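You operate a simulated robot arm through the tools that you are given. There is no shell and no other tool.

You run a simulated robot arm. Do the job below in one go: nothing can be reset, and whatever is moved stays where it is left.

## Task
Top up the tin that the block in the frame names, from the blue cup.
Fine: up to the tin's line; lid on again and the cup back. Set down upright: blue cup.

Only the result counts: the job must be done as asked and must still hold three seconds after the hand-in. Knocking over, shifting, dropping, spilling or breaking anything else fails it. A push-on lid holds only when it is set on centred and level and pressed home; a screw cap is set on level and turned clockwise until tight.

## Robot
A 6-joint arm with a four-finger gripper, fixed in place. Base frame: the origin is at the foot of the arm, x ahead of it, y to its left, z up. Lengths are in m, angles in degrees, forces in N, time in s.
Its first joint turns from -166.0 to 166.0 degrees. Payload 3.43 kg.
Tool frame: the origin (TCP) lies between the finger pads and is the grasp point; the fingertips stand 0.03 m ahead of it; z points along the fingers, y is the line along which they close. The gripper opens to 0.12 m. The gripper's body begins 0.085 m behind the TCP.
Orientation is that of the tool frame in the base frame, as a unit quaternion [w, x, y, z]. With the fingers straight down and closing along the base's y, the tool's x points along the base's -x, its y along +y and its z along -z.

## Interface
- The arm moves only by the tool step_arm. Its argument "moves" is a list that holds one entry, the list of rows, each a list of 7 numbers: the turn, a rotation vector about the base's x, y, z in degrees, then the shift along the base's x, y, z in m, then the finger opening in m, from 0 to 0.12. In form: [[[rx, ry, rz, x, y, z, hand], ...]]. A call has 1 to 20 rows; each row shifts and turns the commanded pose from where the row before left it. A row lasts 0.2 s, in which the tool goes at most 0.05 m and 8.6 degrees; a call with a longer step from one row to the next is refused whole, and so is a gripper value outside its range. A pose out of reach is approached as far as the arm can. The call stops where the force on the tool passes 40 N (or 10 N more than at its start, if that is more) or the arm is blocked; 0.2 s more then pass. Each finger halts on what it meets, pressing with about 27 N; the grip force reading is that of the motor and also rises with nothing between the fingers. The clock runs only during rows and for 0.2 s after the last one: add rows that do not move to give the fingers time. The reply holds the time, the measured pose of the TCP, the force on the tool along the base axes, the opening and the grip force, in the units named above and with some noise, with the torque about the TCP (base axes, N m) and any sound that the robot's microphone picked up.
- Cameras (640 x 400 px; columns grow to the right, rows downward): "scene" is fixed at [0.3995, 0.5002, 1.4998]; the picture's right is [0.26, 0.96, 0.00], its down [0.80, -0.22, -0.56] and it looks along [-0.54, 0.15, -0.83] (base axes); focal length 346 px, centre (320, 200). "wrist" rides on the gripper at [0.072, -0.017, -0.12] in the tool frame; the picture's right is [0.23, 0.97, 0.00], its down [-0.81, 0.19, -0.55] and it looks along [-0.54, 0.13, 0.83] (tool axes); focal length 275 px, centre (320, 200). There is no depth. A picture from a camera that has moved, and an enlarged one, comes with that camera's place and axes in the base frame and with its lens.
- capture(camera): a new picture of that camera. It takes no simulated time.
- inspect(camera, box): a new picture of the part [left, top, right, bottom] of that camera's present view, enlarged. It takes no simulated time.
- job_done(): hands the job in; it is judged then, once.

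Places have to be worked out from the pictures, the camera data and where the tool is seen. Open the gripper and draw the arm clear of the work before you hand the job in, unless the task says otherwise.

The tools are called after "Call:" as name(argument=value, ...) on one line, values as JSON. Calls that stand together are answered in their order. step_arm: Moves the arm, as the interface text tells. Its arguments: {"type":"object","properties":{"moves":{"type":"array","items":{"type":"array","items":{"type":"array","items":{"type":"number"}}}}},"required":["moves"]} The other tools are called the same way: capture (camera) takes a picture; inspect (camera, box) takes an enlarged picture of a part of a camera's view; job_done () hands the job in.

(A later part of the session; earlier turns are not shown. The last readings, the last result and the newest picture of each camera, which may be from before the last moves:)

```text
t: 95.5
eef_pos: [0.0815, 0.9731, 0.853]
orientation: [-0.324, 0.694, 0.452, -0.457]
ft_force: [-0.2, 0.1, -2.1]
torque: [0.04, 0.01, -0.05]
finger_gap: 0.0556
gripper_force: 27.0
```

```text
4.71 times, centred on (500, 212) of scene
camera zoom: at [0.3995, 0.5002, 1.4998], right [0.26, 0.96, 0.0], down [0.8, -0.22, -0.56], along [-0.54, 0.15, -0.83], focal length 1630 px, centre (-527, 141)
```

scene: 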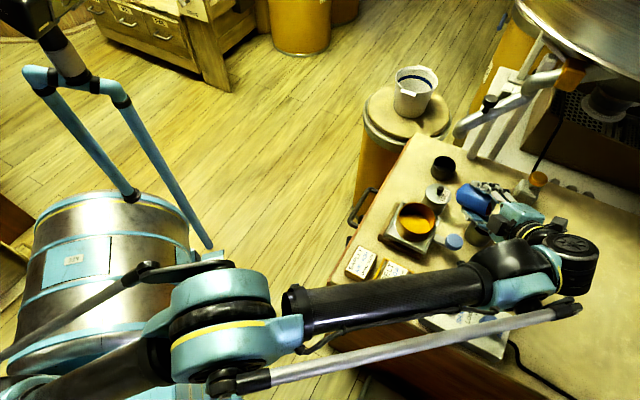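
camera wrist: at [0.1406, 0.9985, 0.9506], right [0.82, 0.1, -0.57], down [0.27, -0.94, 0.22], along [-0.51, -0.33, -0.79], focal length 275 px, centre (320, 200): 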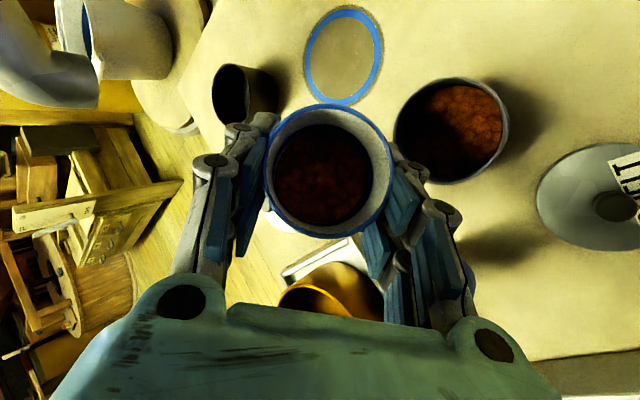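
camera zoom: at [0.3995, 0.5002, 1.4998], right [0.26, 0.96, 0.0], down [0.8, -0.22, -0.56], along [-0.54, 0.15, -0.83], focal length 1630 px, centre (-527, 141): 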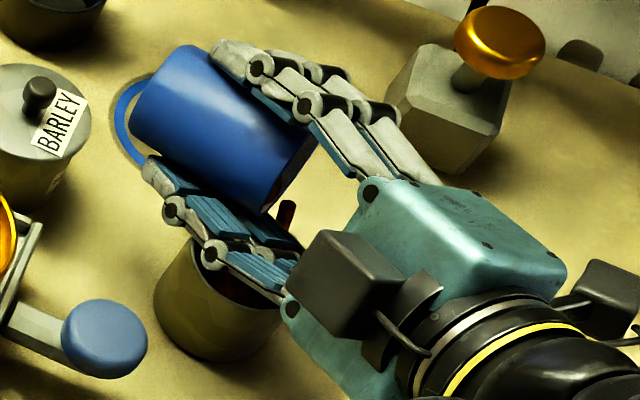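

It is flowing at 84°. I hold until it stops.

Call:
step_arm(moves=[[[0, 0, 0, 0, 0, 0, 0.04]]])

Call:
inspect(camera="wrist", box=[240, 40, 560, 260])

```text
t: 95.9
eef_pos: [0.0818, 0.971, 0.8522]
orientation: [-0.324, 0.693, 0.452, -0.458]
ft_force: [-0.1, 0.0, -0.1]
torque: [-0.01, 0.01, 0.01]
finger_gap: 0.0558
gripper_force: 26.4
```

```text
1.82 times, centred on (400, 150) of wrist
camera zoom: at [0.2005, 1.0385, 0.8884], right [0.36, -0.16, -0.92], down [0.44, -0.84, 0.32], along [-0.82, -0.51, -0.23], focal length 500 px, centre (174, 291)
```

zoom: 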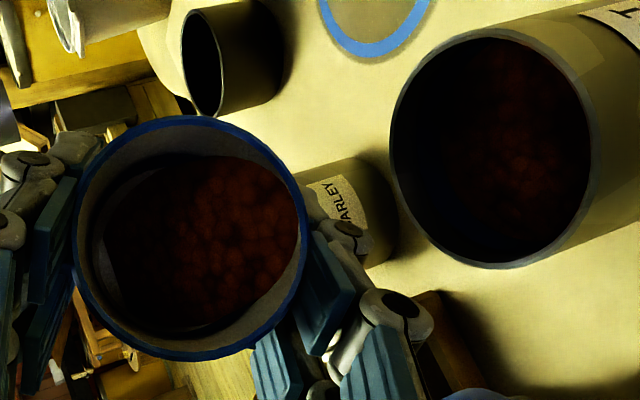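

The stream has stopped. I bring the cup upright and back off again to check the level with the fixed camera.

Call:
step_arm(moves=[[[3.5, -6.06, 0, -0.0026, -0.002, -0.0018, 0.04], [3.5, -6.06, 0, -0.0026, -0.002, -0.0018, 0.04], [3.5, -6.06, 0, -0.0026, -0.002, -0.0018, 0.04], [3.5, -6.06, 0, -0.0026, -0.002, -0.0018, 0.04], [3.5, -6.06, 0, -0.0026, -0.002, -0.0018, 0.04], [3.5, -6.06, 0, -0.002, -0.001, 0.004, 0.04], [3.5, -6.06, 0, -0.002, -0.001, 0.004, 0.04], [3.5, -6.06, 0, -0.002, -0.001, 0.004, 0.04], [3.5, -6.06, 0, -0.0075, 0.008, 0.005, 0.04], [3.5, -6.06, 0, -0.0075, 0.008, 0.005, 0.04], [3.5, -6.06, 0, -0.0075, 0.008, 0.005, 0.04], [3.5, -6.06, 0, -0.0075, 0.008, 0.003, 0.04], [0, 0, 0, 0, 0, 0, 0.04]]])

Call:
inspect(camera="scene", box=[465, 208, 500, 240])

Call:
inspect(camera="scene", box=[478, 210, 500, 236])

```text
t: 98.7
eef_pos: [0.0331, 0.9912, 0.8762]
orientation: [-0.212, 0.672, 0.677, 0.213]
ft_force: [-0.6, 0.2, -1.2]
torque: [-0.01, -0.02, 0.0]
finger_gap: 0.0558
gripper_force: 26.7
```

```text
12.50 times, centred on (482, 224) of scene
camera zoom: at [0.3995, 0.5002, 1.4998], right [0.26, 0.96, 0.0], down [0.8, -0.22, -0.56], along [-0.54, 0.15, -0.83], focal length 4330 px, centre (-1711, -100)
```

zoom: 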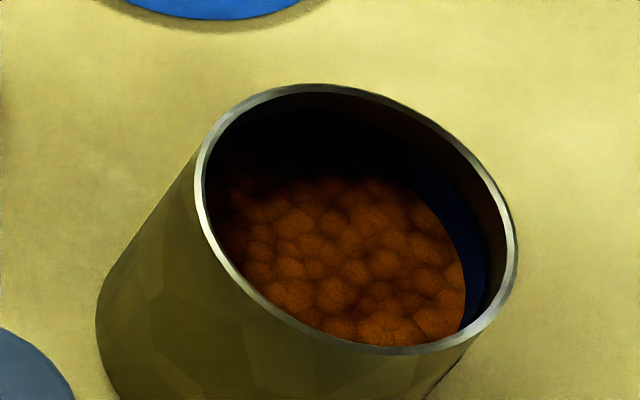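

```text
15.38 times, centred on (489, 223) of scene
camera zoom: at [0.3995, 0.5002, 1.4998], right [0.26, 0.96, 0.0], down [0.8, -0.22, -0.56], along [-0.54, 0.15, -0.83], focal length 5329 px, centre (-2280, -154)
```

zoom: 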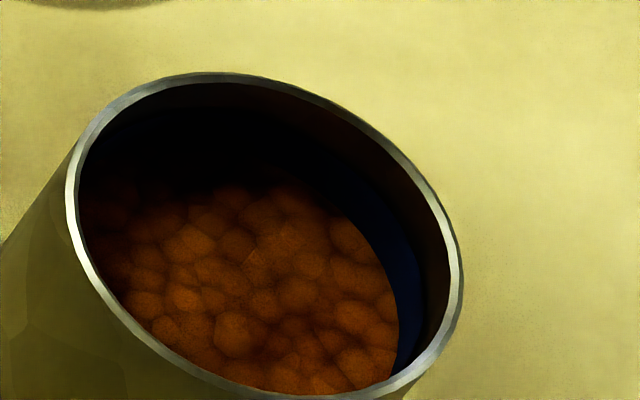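

The grain is now about a quarter of the way into the band. I want roughly the middle, about 3–4 mm more, so I pour again to about 87°.

Call:
step_arm(moves=[[[0, 0, 0, 0.008, -0.006, -0.002, 0.04], [0, 0, 0, 0.011, -0.008, -0.003, 0.04], [0, 0, 0, 0.011, -0.007, -0.003, 0.04], [0, 0, 0, 0.0095, -0.0056, -0.003, 0.04], [-2.5, 4.33, 0, -0.0006, -0.0005, -0.0046, 0.04], [-2.5, 4.33, 0, -0.0006, -0.0005, -0.0046, 0.04], [-2.5, 4.33, 0, -0.0006, -0.0005, -0.0046, 0.04], [-2.5, 4.33, 0, -0.0006, -0.0005, -0.0046, 0.04], [-2.5, 4.33, 0, -0.0006, -0.0005, -0.0046, 0.04], [-2.5, 4.33, 0, -0.0006, -0.0005, -0.0046, 0.04], [-2.5, 4.33, 0, -0.0003, -0.0002, 0, 0.04], [-2.5, 4.33, 0, -0.0002, -0.0001, 0, 0.04], [-2.5, 4.33, 0, 0, 0, 0, 0.04], [0, 0, 0, 0, 0, 0, 0.04]]])

Call:
capture(camera="wrist")

```text
t: 101.7
eef_pos: [0.0689, 0.9601, 0.8356]
orientation: [-0.291, 0.732, 0.595, -0.156]
ft_force: [-0.3, -0.5, -1.3]
torque: [0.0, -0.02, 0.02]
finger_gap: 0.0556
gripper_force: 26.6
```

```text
taken
camera wrist: at [0.1414, 1.0005, 0.9484], right [0.82, 0.1, -0.57], down [0.27, -0.94, 0.22], along [-0.51, -0.33, -0.79], focal length 275 px, centre (320, 200)
```

wrist: 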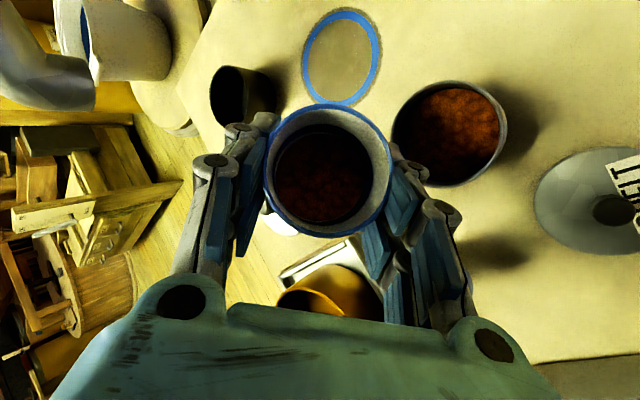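

The pose matches within 2 mm. I tilt on to 82° with that correction.

Call:
step_arm(moves=[[[-2.5, 4.33, 0, 0.0018, 0.0018, 0.0024, 0.04], [-2.5, 4.33, 0, 0.0018, 0.0018, 0.0024, 0.04], [-2.5, 4.33, 0, 0.0018, 0.0018, 0.0024, 0.04], [-2.5, 4.33, 0, 0.0016, 0.001, 0.0022, 0.04], [-2.5, 4.33, 0, 0.0016, 0.0009, 0.0018, 0.04], [-1.5, 2.6, 0, 0.001, 0.0005, 0.001, 0.04], [-1.25, 2.165, 0, 0.001, 0.0006, 0.0012, 0.04], [-1.25, 2.165, 0, 0.001, 0.0006, 0.0012, 0.04], [-1, 1.732, 0, 0.0008, 0.0005, 0.001, 0.04], [-1, 1.732, 0, 0.0008, 0.0005, 0.001, 0.04], [0, 0, 0, 0, 0, 0, 0.04]]])

Call:
inspect(camera="wrist", box=[240, 40, 560, 260])

```text
t: 104.1
eef_pos: [0.0807, 0.9678, 0.8516]
orientation: [-0.324, 0.697, 0.461, -0.444]
ft_force: [0.5, 0.1, -0.6]
torque: [0.03, 0.01, -0.01]
finger_gap: 0.0558
gripper_force: 26.8
```

```text
1.82 times, centred on (400, 150) of wrist
camera zoom: at [0.1989, 1.0357, 0.8917], right [0.39, -0.14, -0.91], down [0.43, -0.85, 0.31], along [-0.82, -0.51, -0.27], focal length 500 px, centre (174, 291)
```

zoom: 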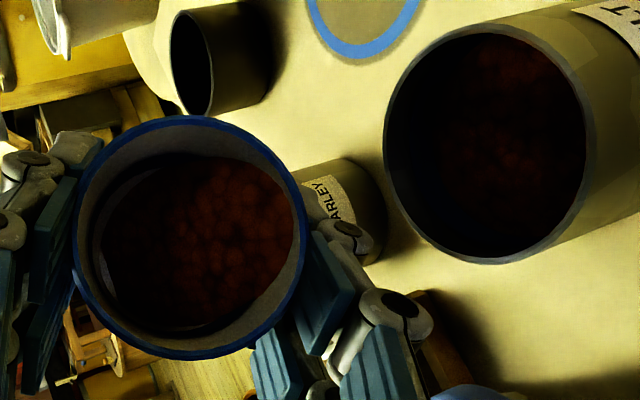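

I ease on to about 87° with pauses.

Call:
step_arm(moves=[[[-0.85, 1.47, 0, 0.0007, 0.0005, 0.0009, 0.04], [0, 0, 0, 0, 0, 0, 0.04], [-0.85, 1.47, 0, 0.0007, 0.0005, 0.0009, 0.04], [0, 0, 0, 0, 0, 0, 0.04], [-0.85, 1.47, 0, 0.0007, 0.0005, 0.0009, 0.04], [0, 0, 0, 0, 0, 0, 0.04]]])

Call:
inspect(camera="wrist", box=[240, 40, 560, 260])

Call:
step_arm(moves=[[[0, 0, 0, 0, 0, 0, 0.04]]])

Call:
inspect(camera="wrist", box=[240, 40, 560, 260])

```text
t: 105.5
eef_pos: [0.084, 0.9711, 0.8537]
orientation: [-0.326, 0.687, 0.438, -0.48]
ft_force: [-0.8, -0.2, -1.0]
torque: [-0.03, -0.04, 0.01]
finger_gap: 0.0556
gripper_force: 27.2
```

```text
1.82 times, centred on (400, 150) of wrist
camera zoom: at [0.204, 1.0387, 0.8818], right [0.32, -0.18, -0.93], down [0.45, -0.83, 0.32], along [-0.83, -0.52, -0.18], focal length 500 px, centre (174, 291)
```

zoom: 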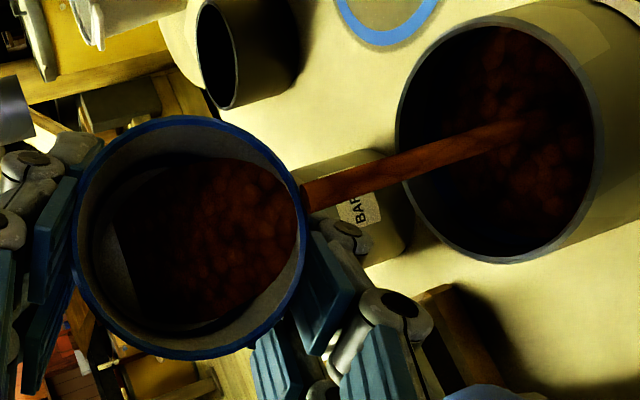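

```text
t: 105.9
eef_pos: [0.0849, 0.9708, 0.8551]
orientation: [-0.326, 0.687, 0.437, -0.48]
ft_force: [0.2, -0.5, -1.3]
torque: [-0.04, -0.03, 0.0]
finger_gap: 0.0553
gripper_force: 26.9
```

```text
1.82 times, centred on (400, 150) of wrist
camera zoom: at [0.2039, 1.0387, 0.8818], right [0.32, -0.18, -0.93], down [0.45, -0.83, 0.32], along [-0.83, -0.52, -0.18], focal length 500 px, centre (174, 291)
```

zoom: 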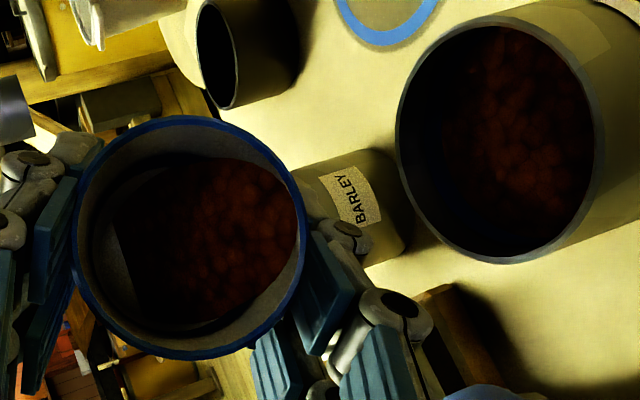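

The flow has stopped at 87°. I return upright and check the level again.

Call:
step_arm(moves=[[[3.6, -6.24, 0, -0.0028, -0.0019, -0.002, 0.04], [3.6, -6.24, 0, -0.0028, -0.0019, -0.002, 0.04], [3.6, -6.24, 0, -0.0028, -0.0019, -0.002, 0.04], [3.6, -6.24, 0, -0.0028, -0.0019, -0.002, 0.04], [3.6, -6.24, 0, -0.0028, -0.0019, -0.002, 0.04], [3.6, -6.24, 0, -0.002, -0.001, 0.004, 0.04], [3.6, -6.24, 0, -0.002, -0.001, 0.004, 0.04], [3.6, -6.24, 0, -0.002, -0.001, 0.004, 0.04], [3.6, -6.24, 0, -0.0075, 0.008, 0.005, 0.04], [3.6, -6.24, 0, -0.0075, 0.008, 0.005, 0.04], [3.7, -6.41, 0, -0.0075, 0.008, 0.005, 0.04], [3.85, -6.67, 0, -0.0075, 0.008, 0.003, 0.04], [0, 0, 0, 0, 0, 0, 0.04]]])

Call:
inspect(camera="scene", box=[465, 208, 500, 240])

Call:
inspect(camera="scene", box=[478, 210, 500, 236])

Call:
capture(camera="wrist")

```text
t: 108.7
eef_pos: [0.0334, 0.9893, 0.8734]
orientation: [-0.212, 0.672, 0.677, 0.213]
ft_force: [0.0, 0.0, -0.7]
torque: [0.01, 0.02, -0.03]
finger_gap: 0.0558
gripper_force: 27.2
```

```text
12.50 times, centred on (482, 224) of scene
camera zoom: at [0.3995, 0.5002, 1.4998], right [0.26, 0.96, 0.0], down [0.8, -0.22, -0.56], along [-0.54, 0.15, -0.83], focal length 4330 px, centre (-1711, -100)
```

zoom: 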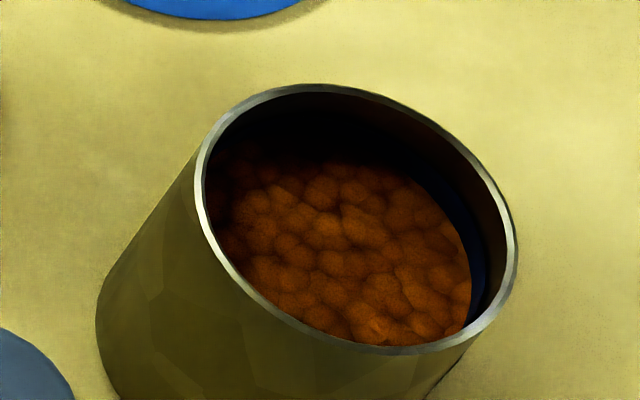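

```text
15.38 times, centred on (489, 223) of scene
camera zoom: at [0.3995, 0.5002, 1.4998], right [0.26, 0.96, 0.0], down [0.8, -0.22, -0.56], along [-0.54, 0.15, -0.83], focal length 5329 px, centre (-2280, -154)
```

zoom: 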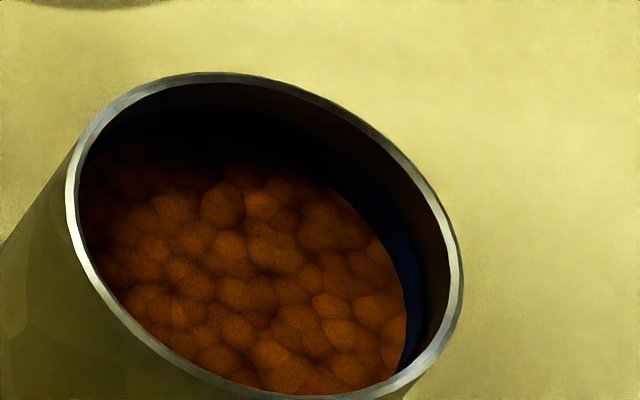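

```text
taken
camera wrist: at [0.0156, 0.979, 1.014], right [0.97, 0.19, 0.14], down [0.2, -0.98, -0.01], along [0.13, 0.04, -0.99], focal length 275 px, centre (320, 200)
```

wrist: 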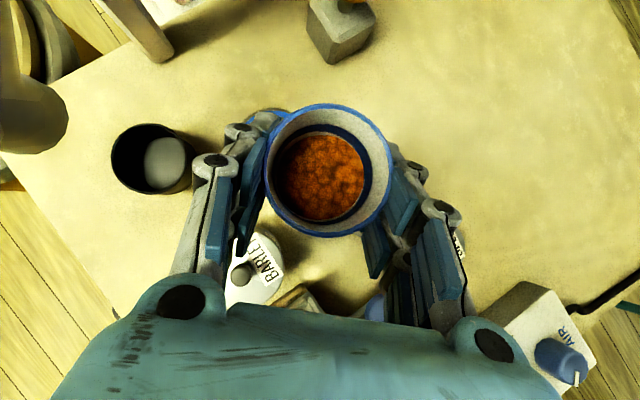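

The level now appears to be near the middle of the blue band. I zoom in further to verify.

Call:
inspect(camera="scene", box=[488, 215, 500, 235])

Call:
inspect(camera="scene", box=[440, 130, 540, 250])

```text
16.00 times, centred on (494, 225) of scene
camera zoom: at [0.3995, 0.5002, 1.4998], right [0.26, 0.96, 0.0], down [0.8, -0.22, -0.56], along [-0.54, 0.15, -0.83], focal length 5542 px, centre (-2464, -200)
```

zoom: 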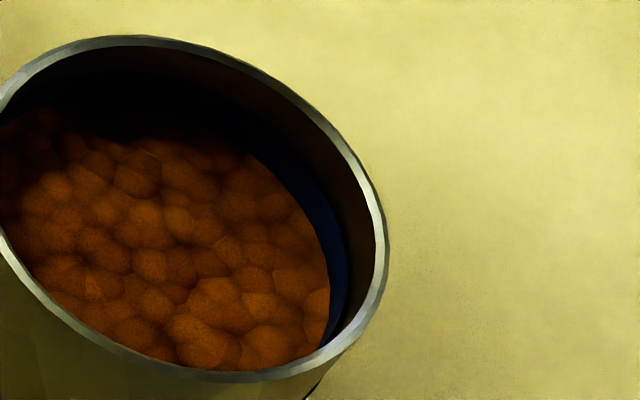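

```text
3.33 times, centred on (490, 190) of scene
camera zoom: at [0.3995, 0.5002, 1.4998], right [0.26, 0.96, 0.0], down [0.8, -0.22, -0.56], along [-0.54, 0.15, -0.83], focal length 1155 px, centre (-247, 233)
```

zoom: 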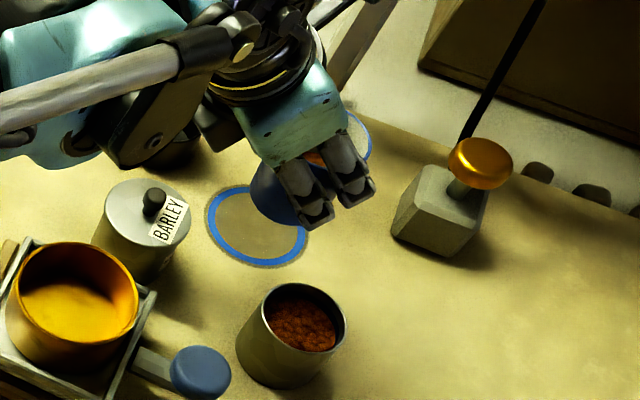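

Level ≈1.47 cm below the rim, the middle of the band (0.8–2.15 cm), with no spills visible. Now I return the cup: first above its ring (centre ≈ (−0.003, 1.0356)).

Call:
step_arm(moves=[[[0, 0, 0, -0.005, 0.0055, 0, 0.04], [0, 0, 0, -0.008, 0.0085, 0, 0.04], [0, 0, 0, -0.009, 0.0095, 0, 0.04], [0, 0, 0, -0.0088, 0.0098, 0, 0.04], [0, 0, 0, -0.006, 0.0065, 0, 0.04], [0, 0, 0, 0, 0, 0, 0.04], [0, 0, 0, 0, 0, -0.01, 0.04], [0, 0, 0, 0, 0, -0.015, 0.04], [0, 0, 0, 0, 0, -0.015, 0.04], [0, 0, 0, 0, 0, -0.015, 0.04], [0, 0, 0, 0, 0, -0.012, 0.04], [0, 0, 0, 0, 0, 0, 0.04]]])

Call:
inspect(camera="wrist", box=[200, 60, 440, 260])

Call:
inspect(camera="scene", box=[430, 150, 520, 220])

```text
t: 111.3
eef_pos: [-0.0035, 1.0293, 0.8086]
orientation: [-0.211, 0.673, 0.677, 0.213]
ft_force: [-0.4, -0.7, -0.4]
torque: [0.02, -0.01, 0.0]
finger_gap: 0.0555
gripper_force: 26.5
```

```text
2.00 times, centred on (320, 160) of wrist
camera zoom: at [-0.0216, 1.0196, 0.9477], right [0.97, 0.19, 0.14], down [0.2, -0.98, -0.01], along [0.13, 0.04, -0.99], focal length 551 px, centre (320, 280)
```

zoom: 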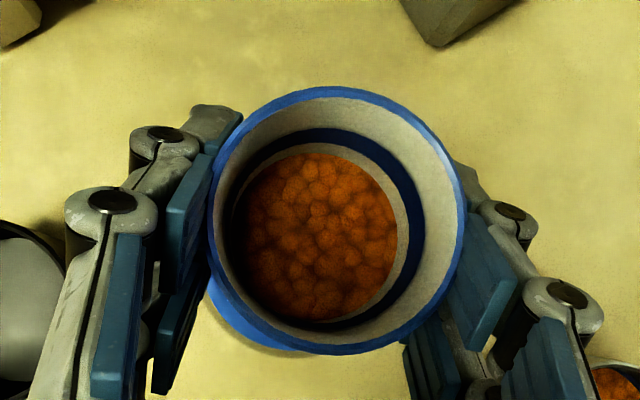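

```text
5.71 times, centred on (475, 185) of scene
camera zoom: at [0.3995, 0.5002, 1.4998], right [0.26, 0.96, 0.0], down [0.8, -0.22, -0.56], along [-0.54, 0.15, -0.83], focal length 1979 px, centre (-566, 286)
```

zoom: 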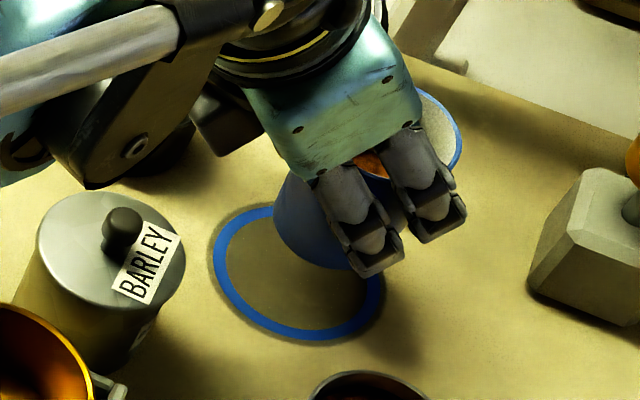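

The cup is upright and over the ring, having slipped only ~2 mm in the grip. I lower it 2.6 cm, then proceed in small steps until contact.

Call:
step_arm(moves=[[[0, 0, 0, 0.0003, -0.0008, -0.008, 0.04], [0, 0, 0, 0, 0, -0.009, 0.04], [0, 0, 0, 0, 0, -0.008, 0.04], [0, 0, 0, 0, 0, -0.003, 0.04], [0, 0, 0, 0, 0, 0, 0.04]]])

Call:
inspect(camera="scene", box=[430, 150, 520, 220])

```text
t: 112.5
eef_pos: [-0.0044, 1.0295, 0.7798]
orientation: [-0.213, 0.672, 0.677, 0.213]
ft_force: [0.2, 0.1, 0.0]
torque: [-0.02, -0.03, 0.0]
finger_gap: 0.0555
gripper_force: 26.4
```

```text
5.71 times, centred on (475, 185) of scene
camera zoom: at [0.3995, 0.5002, 1.4998], right [0.26, 0.96, 0.0], down [0.8, -0.22, -0.56], along [-0.54, 0.15, -0.83], focal length 1979 px, centre (-566, 286)
```

zoom: 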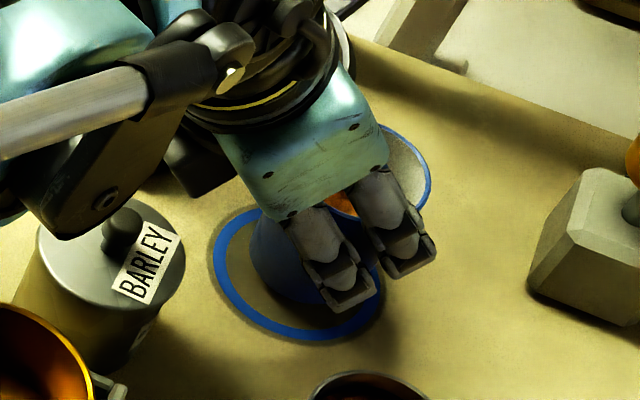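

No contact yet at z = 0.780. I continue one 2 mm step at a time.

Call:
step_arm(moves=[[[0, 0, 0, 0.0005, 0, -0.002, 0.04], [0, 0, 0, 0, 0, 0, 0.04]]])

```text
t: 113.1
eef_pos: [-0.0034, 1.0285, 0.7776]
orientation: [-0.212, 0.672, 0.677, 0.213]
ft_force: [1.2, -0.5, -0.7]
torque: [0.0, 0.02, 0.03]
finger_gap: 0.0553
gripper_force: 26.9
```

Still hanging free at 0.7776; another 2 mm.

Call:
step_arm(moves=[[[0, 0, 0, 0, 0, -0.002, 0.04], [0, 0, 0, 0, 0, 0, 0.04]]])

```text
t: 113.7
eef_pos: [-0.0032, 1.0291, 0.7772]
orientation: [-0.212, 0.672, 0.677, 0.213]
ft_force: [0.8, -1.1, -1.4]
torque: [0.02, 0.01, 0.04]
finger_gap: 0.055
gripper_force: 26.8
```

Force still shows only the cup's weight; another 1.5 mm.

Call:
step_arm(moves=[[[0, 0, 0, 0, 0, -0.0015, 0.04], [0, 0, 0, 0, 0, 0, 0.04]]])

```text
t: 114.3
eef_pos: [-0.0032, 1.0295, 0.7757]
orientation: [-0.212, 0.673, 0.677, 0.212]
ft_force: [0.6, 0.4, -0.3]
torque: [-0.01, 0.03, -0.02]
finger_gap: 0.0553
gripper_force: 26.9
```

Still no clear contact; I continue by 1.5 mm.

Call:
step_arm(moves=[[[0, 0, 0, 0, 0, -0.0015, 0.04], [0, 0, 0, 0, 0, 0, 0.04]]])

```text
t: 114.9
eef_pos: [-0.0038, 1.0299, 0.7743]
orientation: [-0.212, 0.672, 0.676, 0.213]
ft_force: [0.5, 0.5, -1.3]
torque: [-0.03, -0.04, -0.02]
finger_gap: 0.0555
gripper_force: 26.9
```

Still free; another 1.5 mm.

Call:
step_arm(moves=[[[0, 0, 0, 0, 0, -0.0015, 0.04], [0, 0, 0, 0, 0, 0, 0.04]]])

```text
t: 115.5
eef_pos: [-0.0033, 1.0297, 0.7731]
orientation: [-0.213, 0.672, 0.677, 0.212]
ft_force: [0.5, -1.7, 9.7]
torque: [-0.15, 0.2, 0.06]
finger_gap: 0.0554
gripper_force: 26.9
```

Contact (9.7 N): the cup stands on the table at z = 0.773. I check centring on the ring before releasing.

Call:
inspect(camera="scene", box=[430, 150, 520, 220])

Call:
inspect(camera="wrist", box=[200, 60, 440, 260])

```text
5.71 times, centred on (475, 185) of scene
camera zoom: at [0.3995, 0.5002, 1.4998], right [0.26, 0.96, 0.0], down [0.8, -0.22, -0.56], along [-0.54, 0.15, -0.83], focal length 1979 px, centre (-566, 286)
```

zoom: 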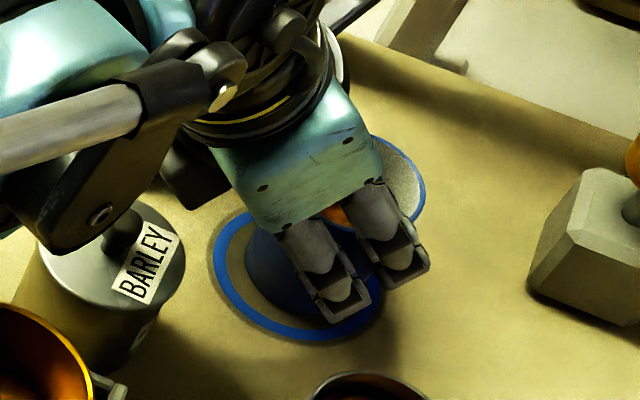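

```text
2.00 times, centred on (320, 160) of wrist
camera zoom: at [-0.0208, 1.018, 0.9126], right [0.97, 0.19, 0.14], down [0.2, -0.98, -0.01], along [0.13, 0.04, -0.99], focal length 551 px, centre (320, 280)
```

zoom: 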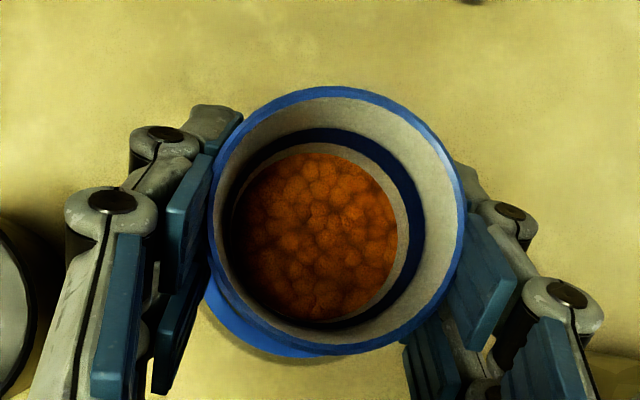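

The cup is on the ring. I release gradually.

Call:
step_arm(moves=[[[0, 0, 0, 0, 0, 0, 0.05], [0, 0, 0, 0, 0, 0, 0.054], [0, 0, 0, 0, 0, 0, 0.058], [0, 0, 0, 0, 0, 0, 0.062], [0, 0, 0, 0, 0, 0, 0.067], [0, 0, 0, 0, 0, 0, 0.072], [0, 0, 0, 0, 0, 0, 0.074], [0, 0, 0, 0, 0, 0, 0.074]]])

Call:
inspect(camera="wrist", box=[200, 60, 440, 260])

```text
t: 117.3
eef_pos: [-0.0045, 1.0292, 0.7722]
orientation: [-0.213, 0.673, 0.676, 0.212]
ft_force: [-0.7, 0.6, -0.2]
torque: [-0.01, 0.01, 0.0]
finger_gap: 0.0739
gripper_force: 0.0
```

```text
2.00 times, centred on (320, 160) of wrist
camera zoom: at [-0.0208, 1.0183, 0.9119], right [0.97, 0.19, 0.14], down [0.2, -0.98, -0.01], along [0.13, 0.04, -0.99], focal length 551 px, centre (320, 280)
```

zoom: 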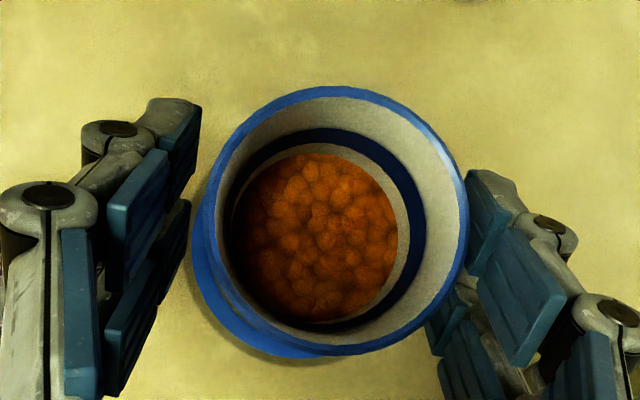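

Released and standing. I retreat along the approach axis.

Call:
step_arm(moves=[[[0, 0, 0, 0, -0.005, 0.0075, 0.074], [0, 0, 0, 0, -0.0086, 0.0123, 0.074], [0, 0, 0, 0, -0.0086, 0.0123, 0.074], [0, 0, 0, 0, -0.0086, 0.0123, 0.074], [0, 0, 0, 0, -0.0086, 0.0123, 0.074], [0, 0, 0, 0, -0.0086, 0.0123, 0.074], [0, 0, 0, 0, -0.0086, 0.0123, 0.074], [0, 0, 0, 0, -0.012, 0.02, 0.074], [0, 0, 0, 0, -0.015, 0.03, 0.074], [0, 0, 0, 0, 0, 0, 0.074]]])

Call:
capture(camera="wrist")

Call:
inspect(camera="scene", box=[410, 140, 538, 260])

```text
t: 119.5
eef_pos: [-0.0035, 0.9428, 0.9042]
orientation: [-0.212, 0.673, 0.676, 0.213]
ft_force: [0.3, 0.4, 0.5]
torque: [0.0, -0.02, 0.01]
finger_gap: 0.074
gripper_force: 0.1
```

```text
taken
camera wrist: at [-0.0205, 0.9316, 1.0444], right [0.97, 0.19, 0.14], down [0.2, -0.98, -0.01], along [0.13, 0.04, -0.99], focal length 275 px, centre (320, 200)
```

wrist: 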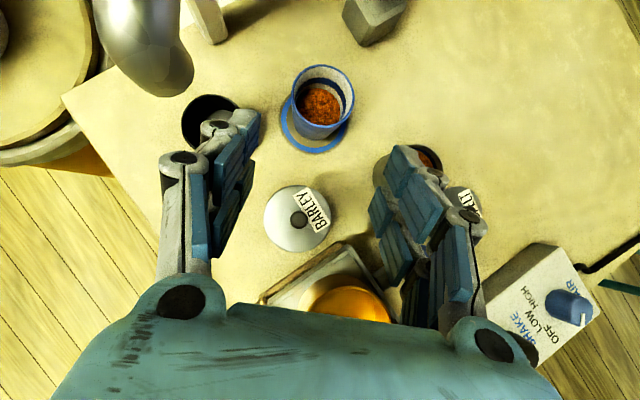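

```text
3.33 times, centred on (474, 200) of scene
camera zoom: at [0.3995, 0.5002, 1.4998], right [0.26, 0.96, 0.0], down [0.8, -0.22, -0.56], along [-0.54, 0.15, -0.83], focal length 1155 px, centre (-193, 200)
```

zoom: 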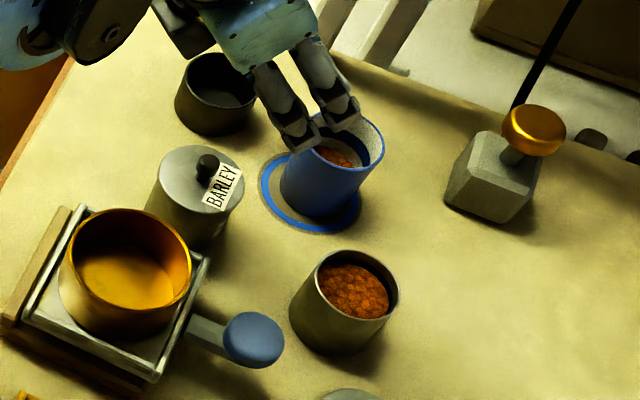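

The cup is back exactly on its spot, upright, and the tin's level is good. Now I go for the lid with the same heading and tilt used to set it down.

Call:
step_arm(moves=[[[-5.6, 0, 0, 0.02, -0.004, 0.012, 0.06], [-5.6, 0, 0, 0.02, -0.004, 0.01, 0.05], [-5.6, 0, 0, 0.02, -0.004, 0.01, 0.05], [-5.6, 0, 0, 0.02, -0.004, 0.01, 0.045], [-5.6, 0, 0, 0.02, -0.004, 0.01, 0.045], [0, 0, -4.7, 0.025, 0, 0, 0.045], [0, 0, -4.7, 0.025, 0, 0, 0.045], [0, 0, -4.6, 0.025, 0, 0, 0.045], [0, 0, 0, 0.01, 0.01, -0.03, 0.045], [0, 0, 0, 0.01, 0.01, -0.03, 0.045], [0, 0, 0, 0, 0, 0, 0.045], [0, 0, 0, 0, 0, 0, 0.045]]])

Call:
capture(camera="wrist")

Call:
inspect(camera="scene", box=[430, 150, 550, 300])

```text
t: 122.1
eef_pos: [0.1922, 0.9459, 0.895]
orientation: [-0.037, 0.784, 0.617, 0.047]
ft_force: [-0.1, -0.1, 0.3]
torque: [-0.02, 0.0, 0.0]
finger_gap: 0.0448
gripper_force: 0.1
```

```text
taken
camera wrist: at [0.1884, 1.0047, 1.0233], right [1.0, -0.01, 0.03], down [-0.02, -0.89, 0.45], along [0.02, -0.45, -0.89], focal length 275 px, centre (320, 200)
```

wrist: 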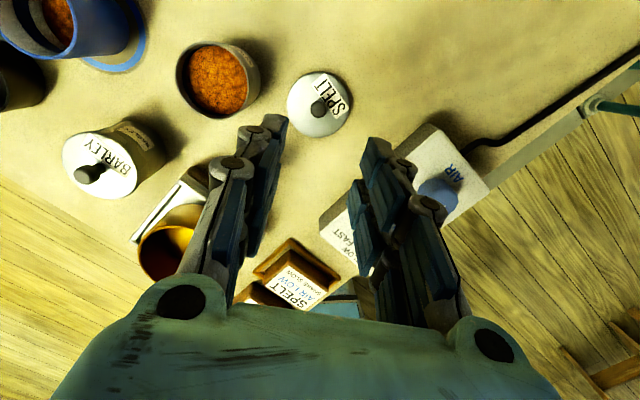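

```text
2.67 times, centred on (490, 225) of scene
camera zoom: at [0.3995, 0.5002, 1.4998], right [0.26, 0.96, 0.0], down [0.8, -0.22, -0.56], along [-0.54, 0.15, -0.83], focal length 924 px, centre (-133, 133)
```

zoom: 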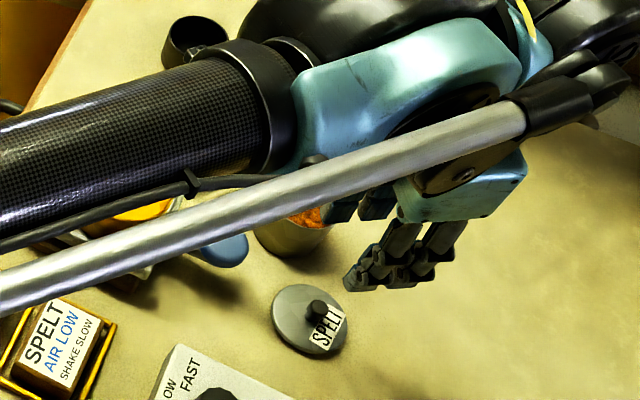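

The knob of the lid is at about (0.1946, 0.965). I descend toward the pose at which I released it, stopping 2 cm above.

Call:
step_arm(moves=[[[0, 0, 0, 0.0009, 0.007, -0.015, 0.04], [0, 0, 0, 0.0009, 0.0074, -0.02, 0.04], [0, 0, 0, 0, 0, -0.02, 0.04], [0, 0, 0, 0, 0, -0.02, 0.04], [0, 0, 0, 0, 0, -0.015, 0.04], [0, 0, 0, 0, 0, -0.015, 0.04], [0, 0, 0, 0, 0, 0, 0.04], [0, 0, 0, 0, 0, 0, 0.04]]])

Call:
inspect(camera="wrist", box=[200, 80, 440, 230])

```text
t: 123.9
eef_pos: [0.1944, 0.9607, 0.7898]
orientation: [-0.037, 0.785, 0.617, 0.047]
ft_force: [-1.0, 0.5, -0.9]
torque: [-0.01, -0.04, 0.0]
finger_gap: 0.0397
gripper_force: 0.1
```

```text
2.67 times, centred on (320, 155) of wrist
camera zoom: at [0.1902, 1.0198, 0.9182], right [1.0, -0.01, 0.03], down [-0.02, -0.89, 0.45], along [0.02, -0.45, -0.89], focal length 734 px, centre (320, 320)
```

zoom: 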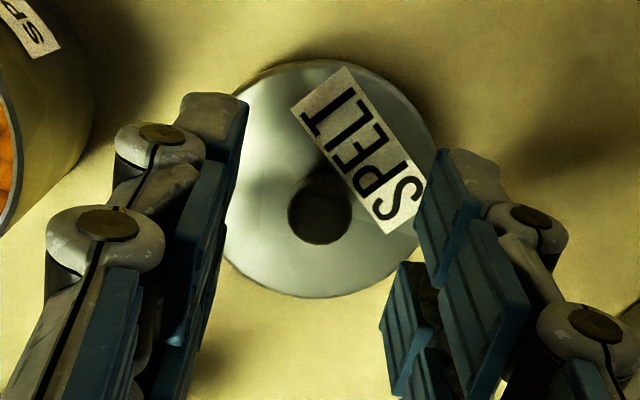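

The knob is centred between the pads. I descend 2.4 cm to just above the lid surface.

Call:
step_arm(moves=[[[0, 0, 0, 0, 0, -0.01, 0.04], [0, 0, 0, 0, 0, -0.009, 0.035], [0, 0, 0, 0, 0, -0.005, 0.035], [0, 0, 0, 0, 0, 0, 0.035]]])

Call:
inspect(camera="wrist", box=[200, 80, 440, 230])

```text
t: 124.9
eef_pos: [0.1932, 0.9612, 0.7661]
orientation: [-0.037, 0.785, 0.617, 0.046]
ft_force: [-0.7, -0.8, -0.4]
torque: [-0.02, 0.02, 0.02]
finger_gap: 0.0346
gripper_force: 0.2
```

```text
2.67 times, centred on (320, 155) of wrist
camera zoom: at [0.1895, 1.0189, 0.8942], right [1.0, -0.01, 0.03], down [-0.02, -0.89, 0.45], along [0.02, -0.45, -0.89], focal length 734 px, centre (320, 320)
```

zoom: 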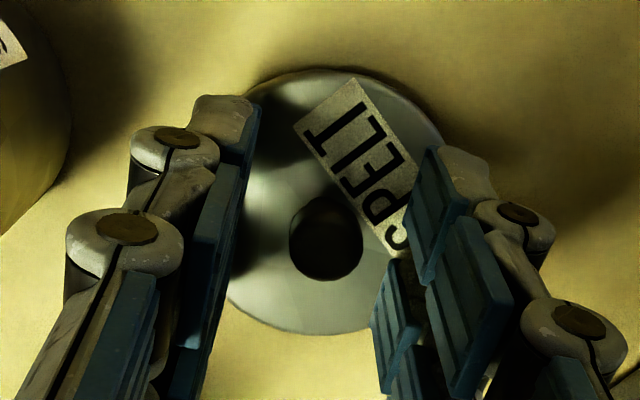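

The knob is about 2–3 mm ahead (+y) and 1.4 mm in +x of the pad centre. I correct that, lower 1.5 mm and close.

Call:
step_arm(moves=[[[0, 0, 0, 0.0014, 0.0022, 0, 0.035], [0, 0, 0, 0, 0, -0.0015, 0.035], [0, 0, 0, 0, 0, 0, 0.035]]])

Call:
inspect(camera="wrist", box=[200, 80, 440, 230])

```text
t: 125.7
eef_pos: [0.1948, 0.9637, 0.7637]
orientation: [-0.038, 0.784, 0.617, 0.048]
ft_force: [0.9, -0.5, 0.4]
torque: [-0.01, -0.04, -0.02]
finger_gap: 0.0351
gripper_force: 0.0
```

```text
2.67 times, centred on (320, 155) of wrist
camera zoom: at [0.191, 1.0216, 0.8918], right [1.0, -0.01, 0.03], down [-0.02, -0.89, 0.45], along [0.02, -0.45, -0.89], focal length 734 px, centre (320, 320)
```

zoom: 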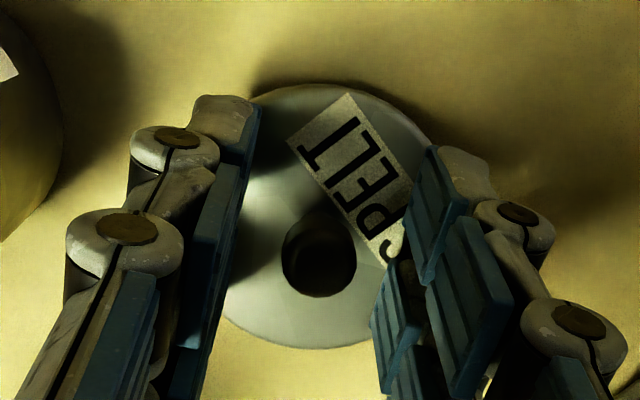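

The knob is now centred. I close on it.

Call:
step_arm(moves=[[[0, 0, 0, 0, 0, 0, 0.03], [0, 0, 0, 0, 0, 0, 0.025], [0, 0, 0, 0, 0, 0, 0.02], [0, 0, 0, 0, 0, 0, 0.016], [0, 0, 0, 0, 0, 0, 0.012], [0, 0, 0, 0, 0, 0, 0.008], [0, 0, 0, 0, 0, 0, 0.004], [0, 0, 0, 0, 0, 0, 0.0], [0, 0, 0, 0, 0, 0, 0.0]]])

Call:
inspect(camera="wrist", box=[200, 80, 440, 230])

```text
t: 127.7
eef_pos: [0.1945, 0.9627, 0.7642]
orientation: [-0.037, 0.784, 0.618, 0.048]
ft_force: [-1.0, 0.1, -0.6]
torque: [0.0, -0.02, -0.02]
finger_gap: 0.0127
gripper_force: 27.4
```

```text
2.67 times, centred on (320, 155) of wrist
camera zoom: at [0.191, 1.0216, 0.8918], right [1.0, -0.01, 0.03], down [-0.02, -0.89, 0.45], along [0.02, -0.45, -0.89], focal length 734 px, centre (320, 320)
```

zoom: 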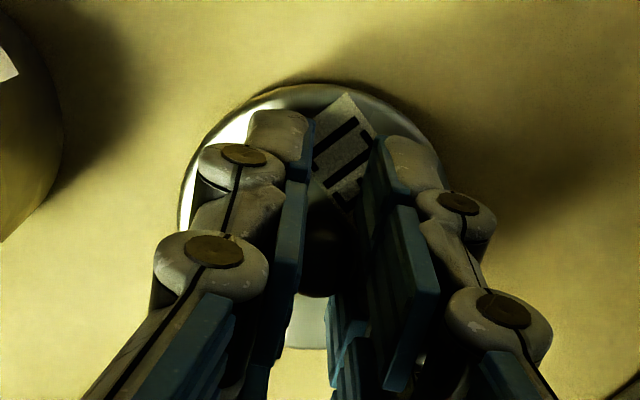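

Gripped at 12.7 mm. I lift slowly.

Call:
step_arm(moves=[[[0, 0, 0, 0, 0, 0.002, 0.0], [0, 0, 0, 0, 0, 0.004, 0.0], [0, 0, 0, 0, 0, 0.006, 0.0], [0, 0, 0, 0, 0, 0.007, 0.0], [0, 0, 0, 0, 0, 0.007, 0.0], [0, 0, 0, 0, 0, 0.007, 0.0], [0, 0, 0, 0, 0, 0.007, 0.0], [0, 0, 0, 0, 0, 0.008, 0.0], [0, 0, 0, 0, 0, 0.008, 0.0], [0, 0, 0, 0, 0, 0.008, 0.0], [0, 0, 0, 0, 0, 0.008, 0.0], [0, 0, 0, 0, 0, 0.008, 0.0], [0, 0, 0, 0, 0, 0.008, 0.0], [0, 0, 0, 0, 0, 0.008, 0.0], [0, 0, 0, 0, 0, 0.008, 0.0], [0, 0, 0, 0, 0, 0.006, 0.0], [0, 0, 0, 0, 0, 0, 0.0]]])

Call:
inspect(camera="wrist", box=[100, 20, 440, 230])

Call:
inspect(camera="scene", box=[440, 190, 560, 310])

```text
t: 131.3
eef_pos: [0.1974, 0.9634, 0.8759]
orientation: [-0.037, 0.784, 0.617, 0.047]
ft_force: [-0.3, 0.0, 0.1]
torque: [0.0, 0.0, 0.01]
finger_gap: 0.012
gripper_force: 26.7
```

```text
1.88 times, centred on (270, 125) of wrist
camera zoom: at [0.1931, 1.0216, 1.003], right [1.0, -0.01, 0.03], down [-0.02, -0.89, 0.45], along [0.02, -0.45, -0.89], focal length 518 px, centre (414, 341)
```

zoom: 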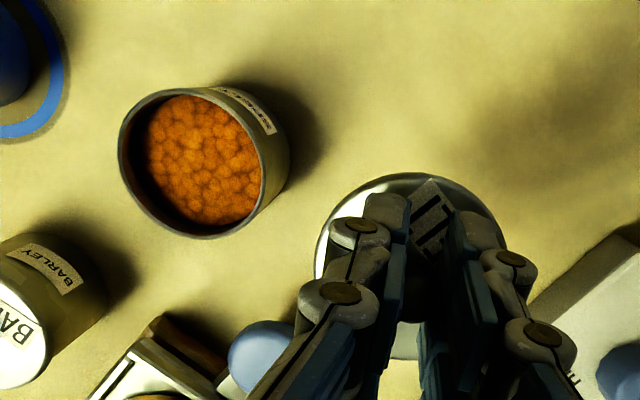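

```text
3.33 times, centred on (500, 250) of scene
camera zoom: at [0.3995, 0.5002, 1.4998], right [0.26, 0.96, 0.0], down [0.8, -0.22, -0.56], along [-0.54, 0.15, -0.83], focal length 1155 px, centre (-280, 33)
```

zoom: 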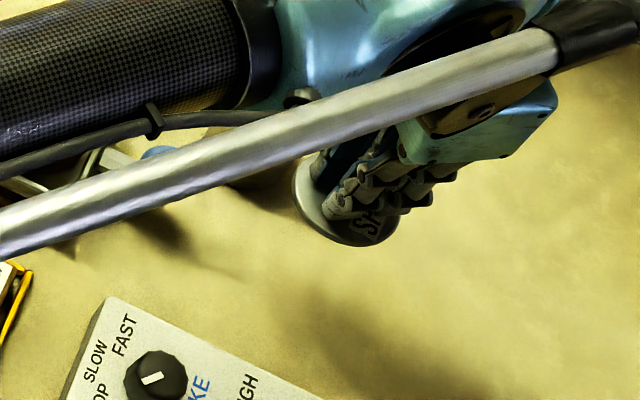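

The lid is held level. I zoom in to determine the lid centre in the hand and the tin's rim centre from the same camera pose.

Call:
inspect(camera="wrist", box=[250, 90, 390, 220])

Call:
inspect(camera="wrist", box=[140, 50, 280, 160])

```text
3.08 times, centred on (320, 155) of wrist
camera zoom: at [0.1931, 1.0216, 1.003], right [1.0, -0.01, 0.03], down [-0.02, -0.89, 0.45], along [0.02, -0.45, -0.89], focal length 847 px, centre (320, 338)
```

zoom: 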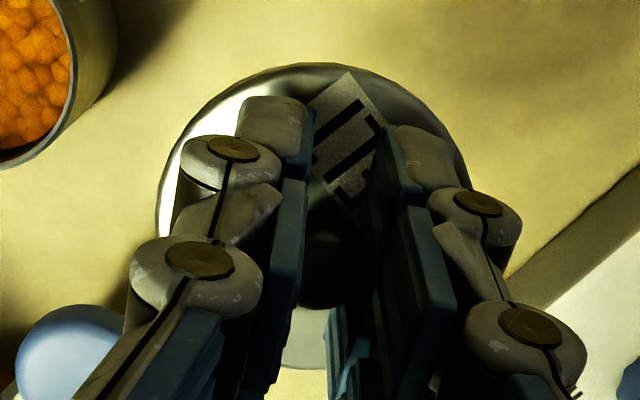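

```text
3.64 times, centred on (210, 105) of wrist
camera zoom: at [0.1931, 1.0216, 1.003], right [1.0, -0.01, 0.03], down [-0.02, -0.89, 0.45], along [0.02, -0.45, -0.89], focal length 1001 px, centre (720, 546)
```

zoom: 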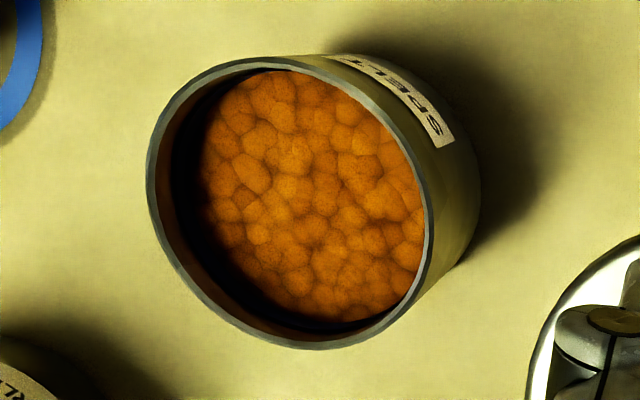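

Tin rim centre ≈ (0.108, 0.990); lid centre ≈ TCP + (0, 0.0045). I carry the lid over so that its centre is above the tin, staying high.

Call:
step_arm(moves=[[[0, 0, 0, -0.005, 0.0012, 0, 0.0], [0, 0, 0, -0.009, 0.0024, 0, 0.0], [0, 0, 0, -0.01, 0.0028, 0, 0.0], [0, 0, 0, -0.011, 0.003, 0, 0.0], [0, 0, 0, -0.011, 0.003, 0, 0.0], [0, 0, 0, -0.011, 0.003, 0, 0.0], [0, 0, 0, -0.011, 0.003, 0, 0.0], [0, 0, 0, -0.01, 0.0028, 0, 0.0], [0, 0, 0, -0.0065, 0.0018, 0, 0.0], [0, 0, 0, -0.0033, 0.0007, 0, 0.0], [0, 0, 0, 0, 0, 0, 0.0], [0, 0, 0, 0, 0, 0, 0.0]]])

Call:
inspect(camera="wrist", box=[220, 60, 420, 220])

Call:
inspect(camera="scene", box=[450, 180, 530, 250])

```text
t: 133.9
eef_pos: [0.1062, 0.9853, 0.8749]
orientation: [-0.038, 0.784, 0.617, 0.047]
ft_force: [-0.5, 0.4, -0.1]
torque: [-0.03, 0.0, -0.02]
finger_gap: 0.0119
gripper_force: 27.6
```

```text
2.50 times, centred on (320, 140) of wrist
camera zoom: at [0.1042, 1.044, 1.003], right [1.0, -0.01, 0.03], down [-0.02, -0.89, 0.45], along [0.02, -0.45, -0.89], focal length 688 px, centre (320, 350)
```

zoom: 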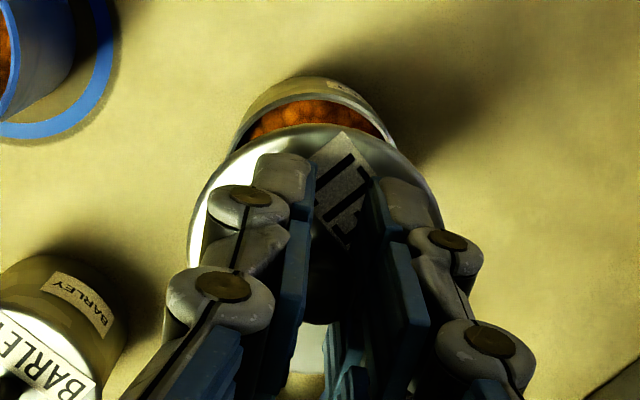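

```text
5.71 times, centred on (490, 215) of scene
camera zoom: at [0.3995, 0.5002, 1.4998], right [0.26, 0.96, 0.0], down [0.8, -0.22, -0.56], along [-0.54, 0.15, -0.83], focal length 1979 px, centre (-651, 114)
```

zoom: 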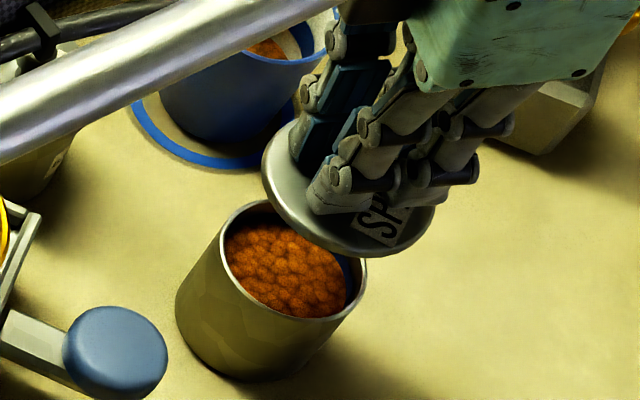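

I apply the ~1 mm correction and lower the lid to about 2.5 cm above its seat, then compare in both views.

Call:
step_arm(moves=[[[0, 0, 0, 0.0011, 0.0013, -0.005, 0.0], [0, 0, 0, 0, 0, -0.008, 0.0], [0, 0, 0, 0, 0, -0.008, 0.0], [0, 0, 0, 0, 0, -0.008, 0.0], [0, 0, 0, 0, 0, -0.006, 0.0], [0, 0, 0, 0, 0, 0, 0.0], [0, 0, 0, 0, 0, 0, 0.0]]])

Call:
inspect(camera="wrist", box=[220, 60, 420, 220])

Call:
inspect(camera="scene", box=[455, 195, 515, 245])

```text
t: 135.5
eef_pos: [0.1092, 0.9877, 0.8401]
orientation: [-0.037, 0.784, 0.618, 0.047]
ft_force: [0.7, 0.0, 0.0]
torque: [-0.01, -0.02, 0.01]
finger_gap: 0.0116
gripper_force: 26.6
```

```text
2.50 times, centred on (320, 140) of wrist
camera zoom: at [0.1059, 1.0459, 0.9674], right [1.0, -0.01, 0.03], down [-0.02, -0.89, 0.45], along [0.02, -0.45, -0.89], focal length 688 px, centre (320, 350)
```

zoom: 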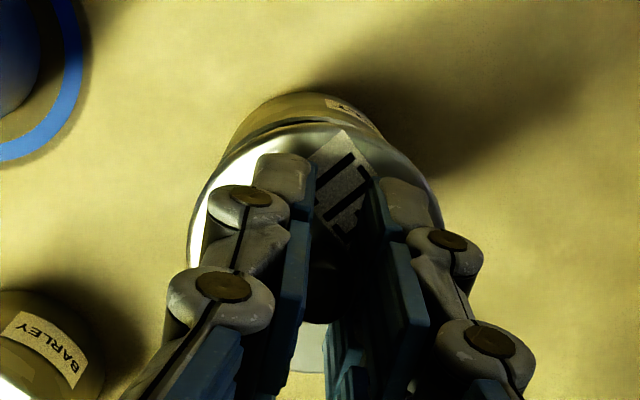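

```text
8.00 times, centred on (485, 220) of scene
camera zoom: at [0.3995, 0.5002, 1.4998], right [0.26, 0.96, 0.0], down [0.8, -0.22, -0.56], along [-0.54, 0.15, -0.83], focal length 2771 px, centre (-1000, 40)
```

zoom: 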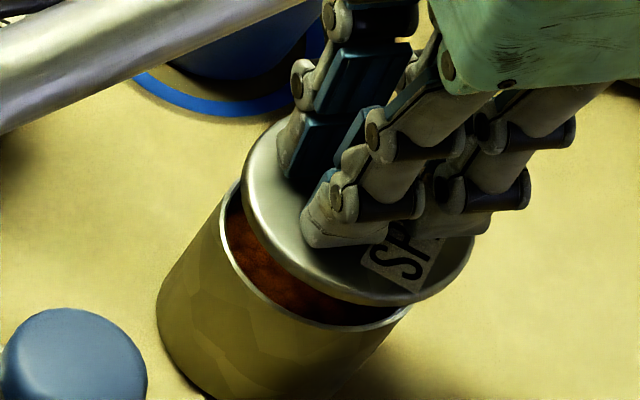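

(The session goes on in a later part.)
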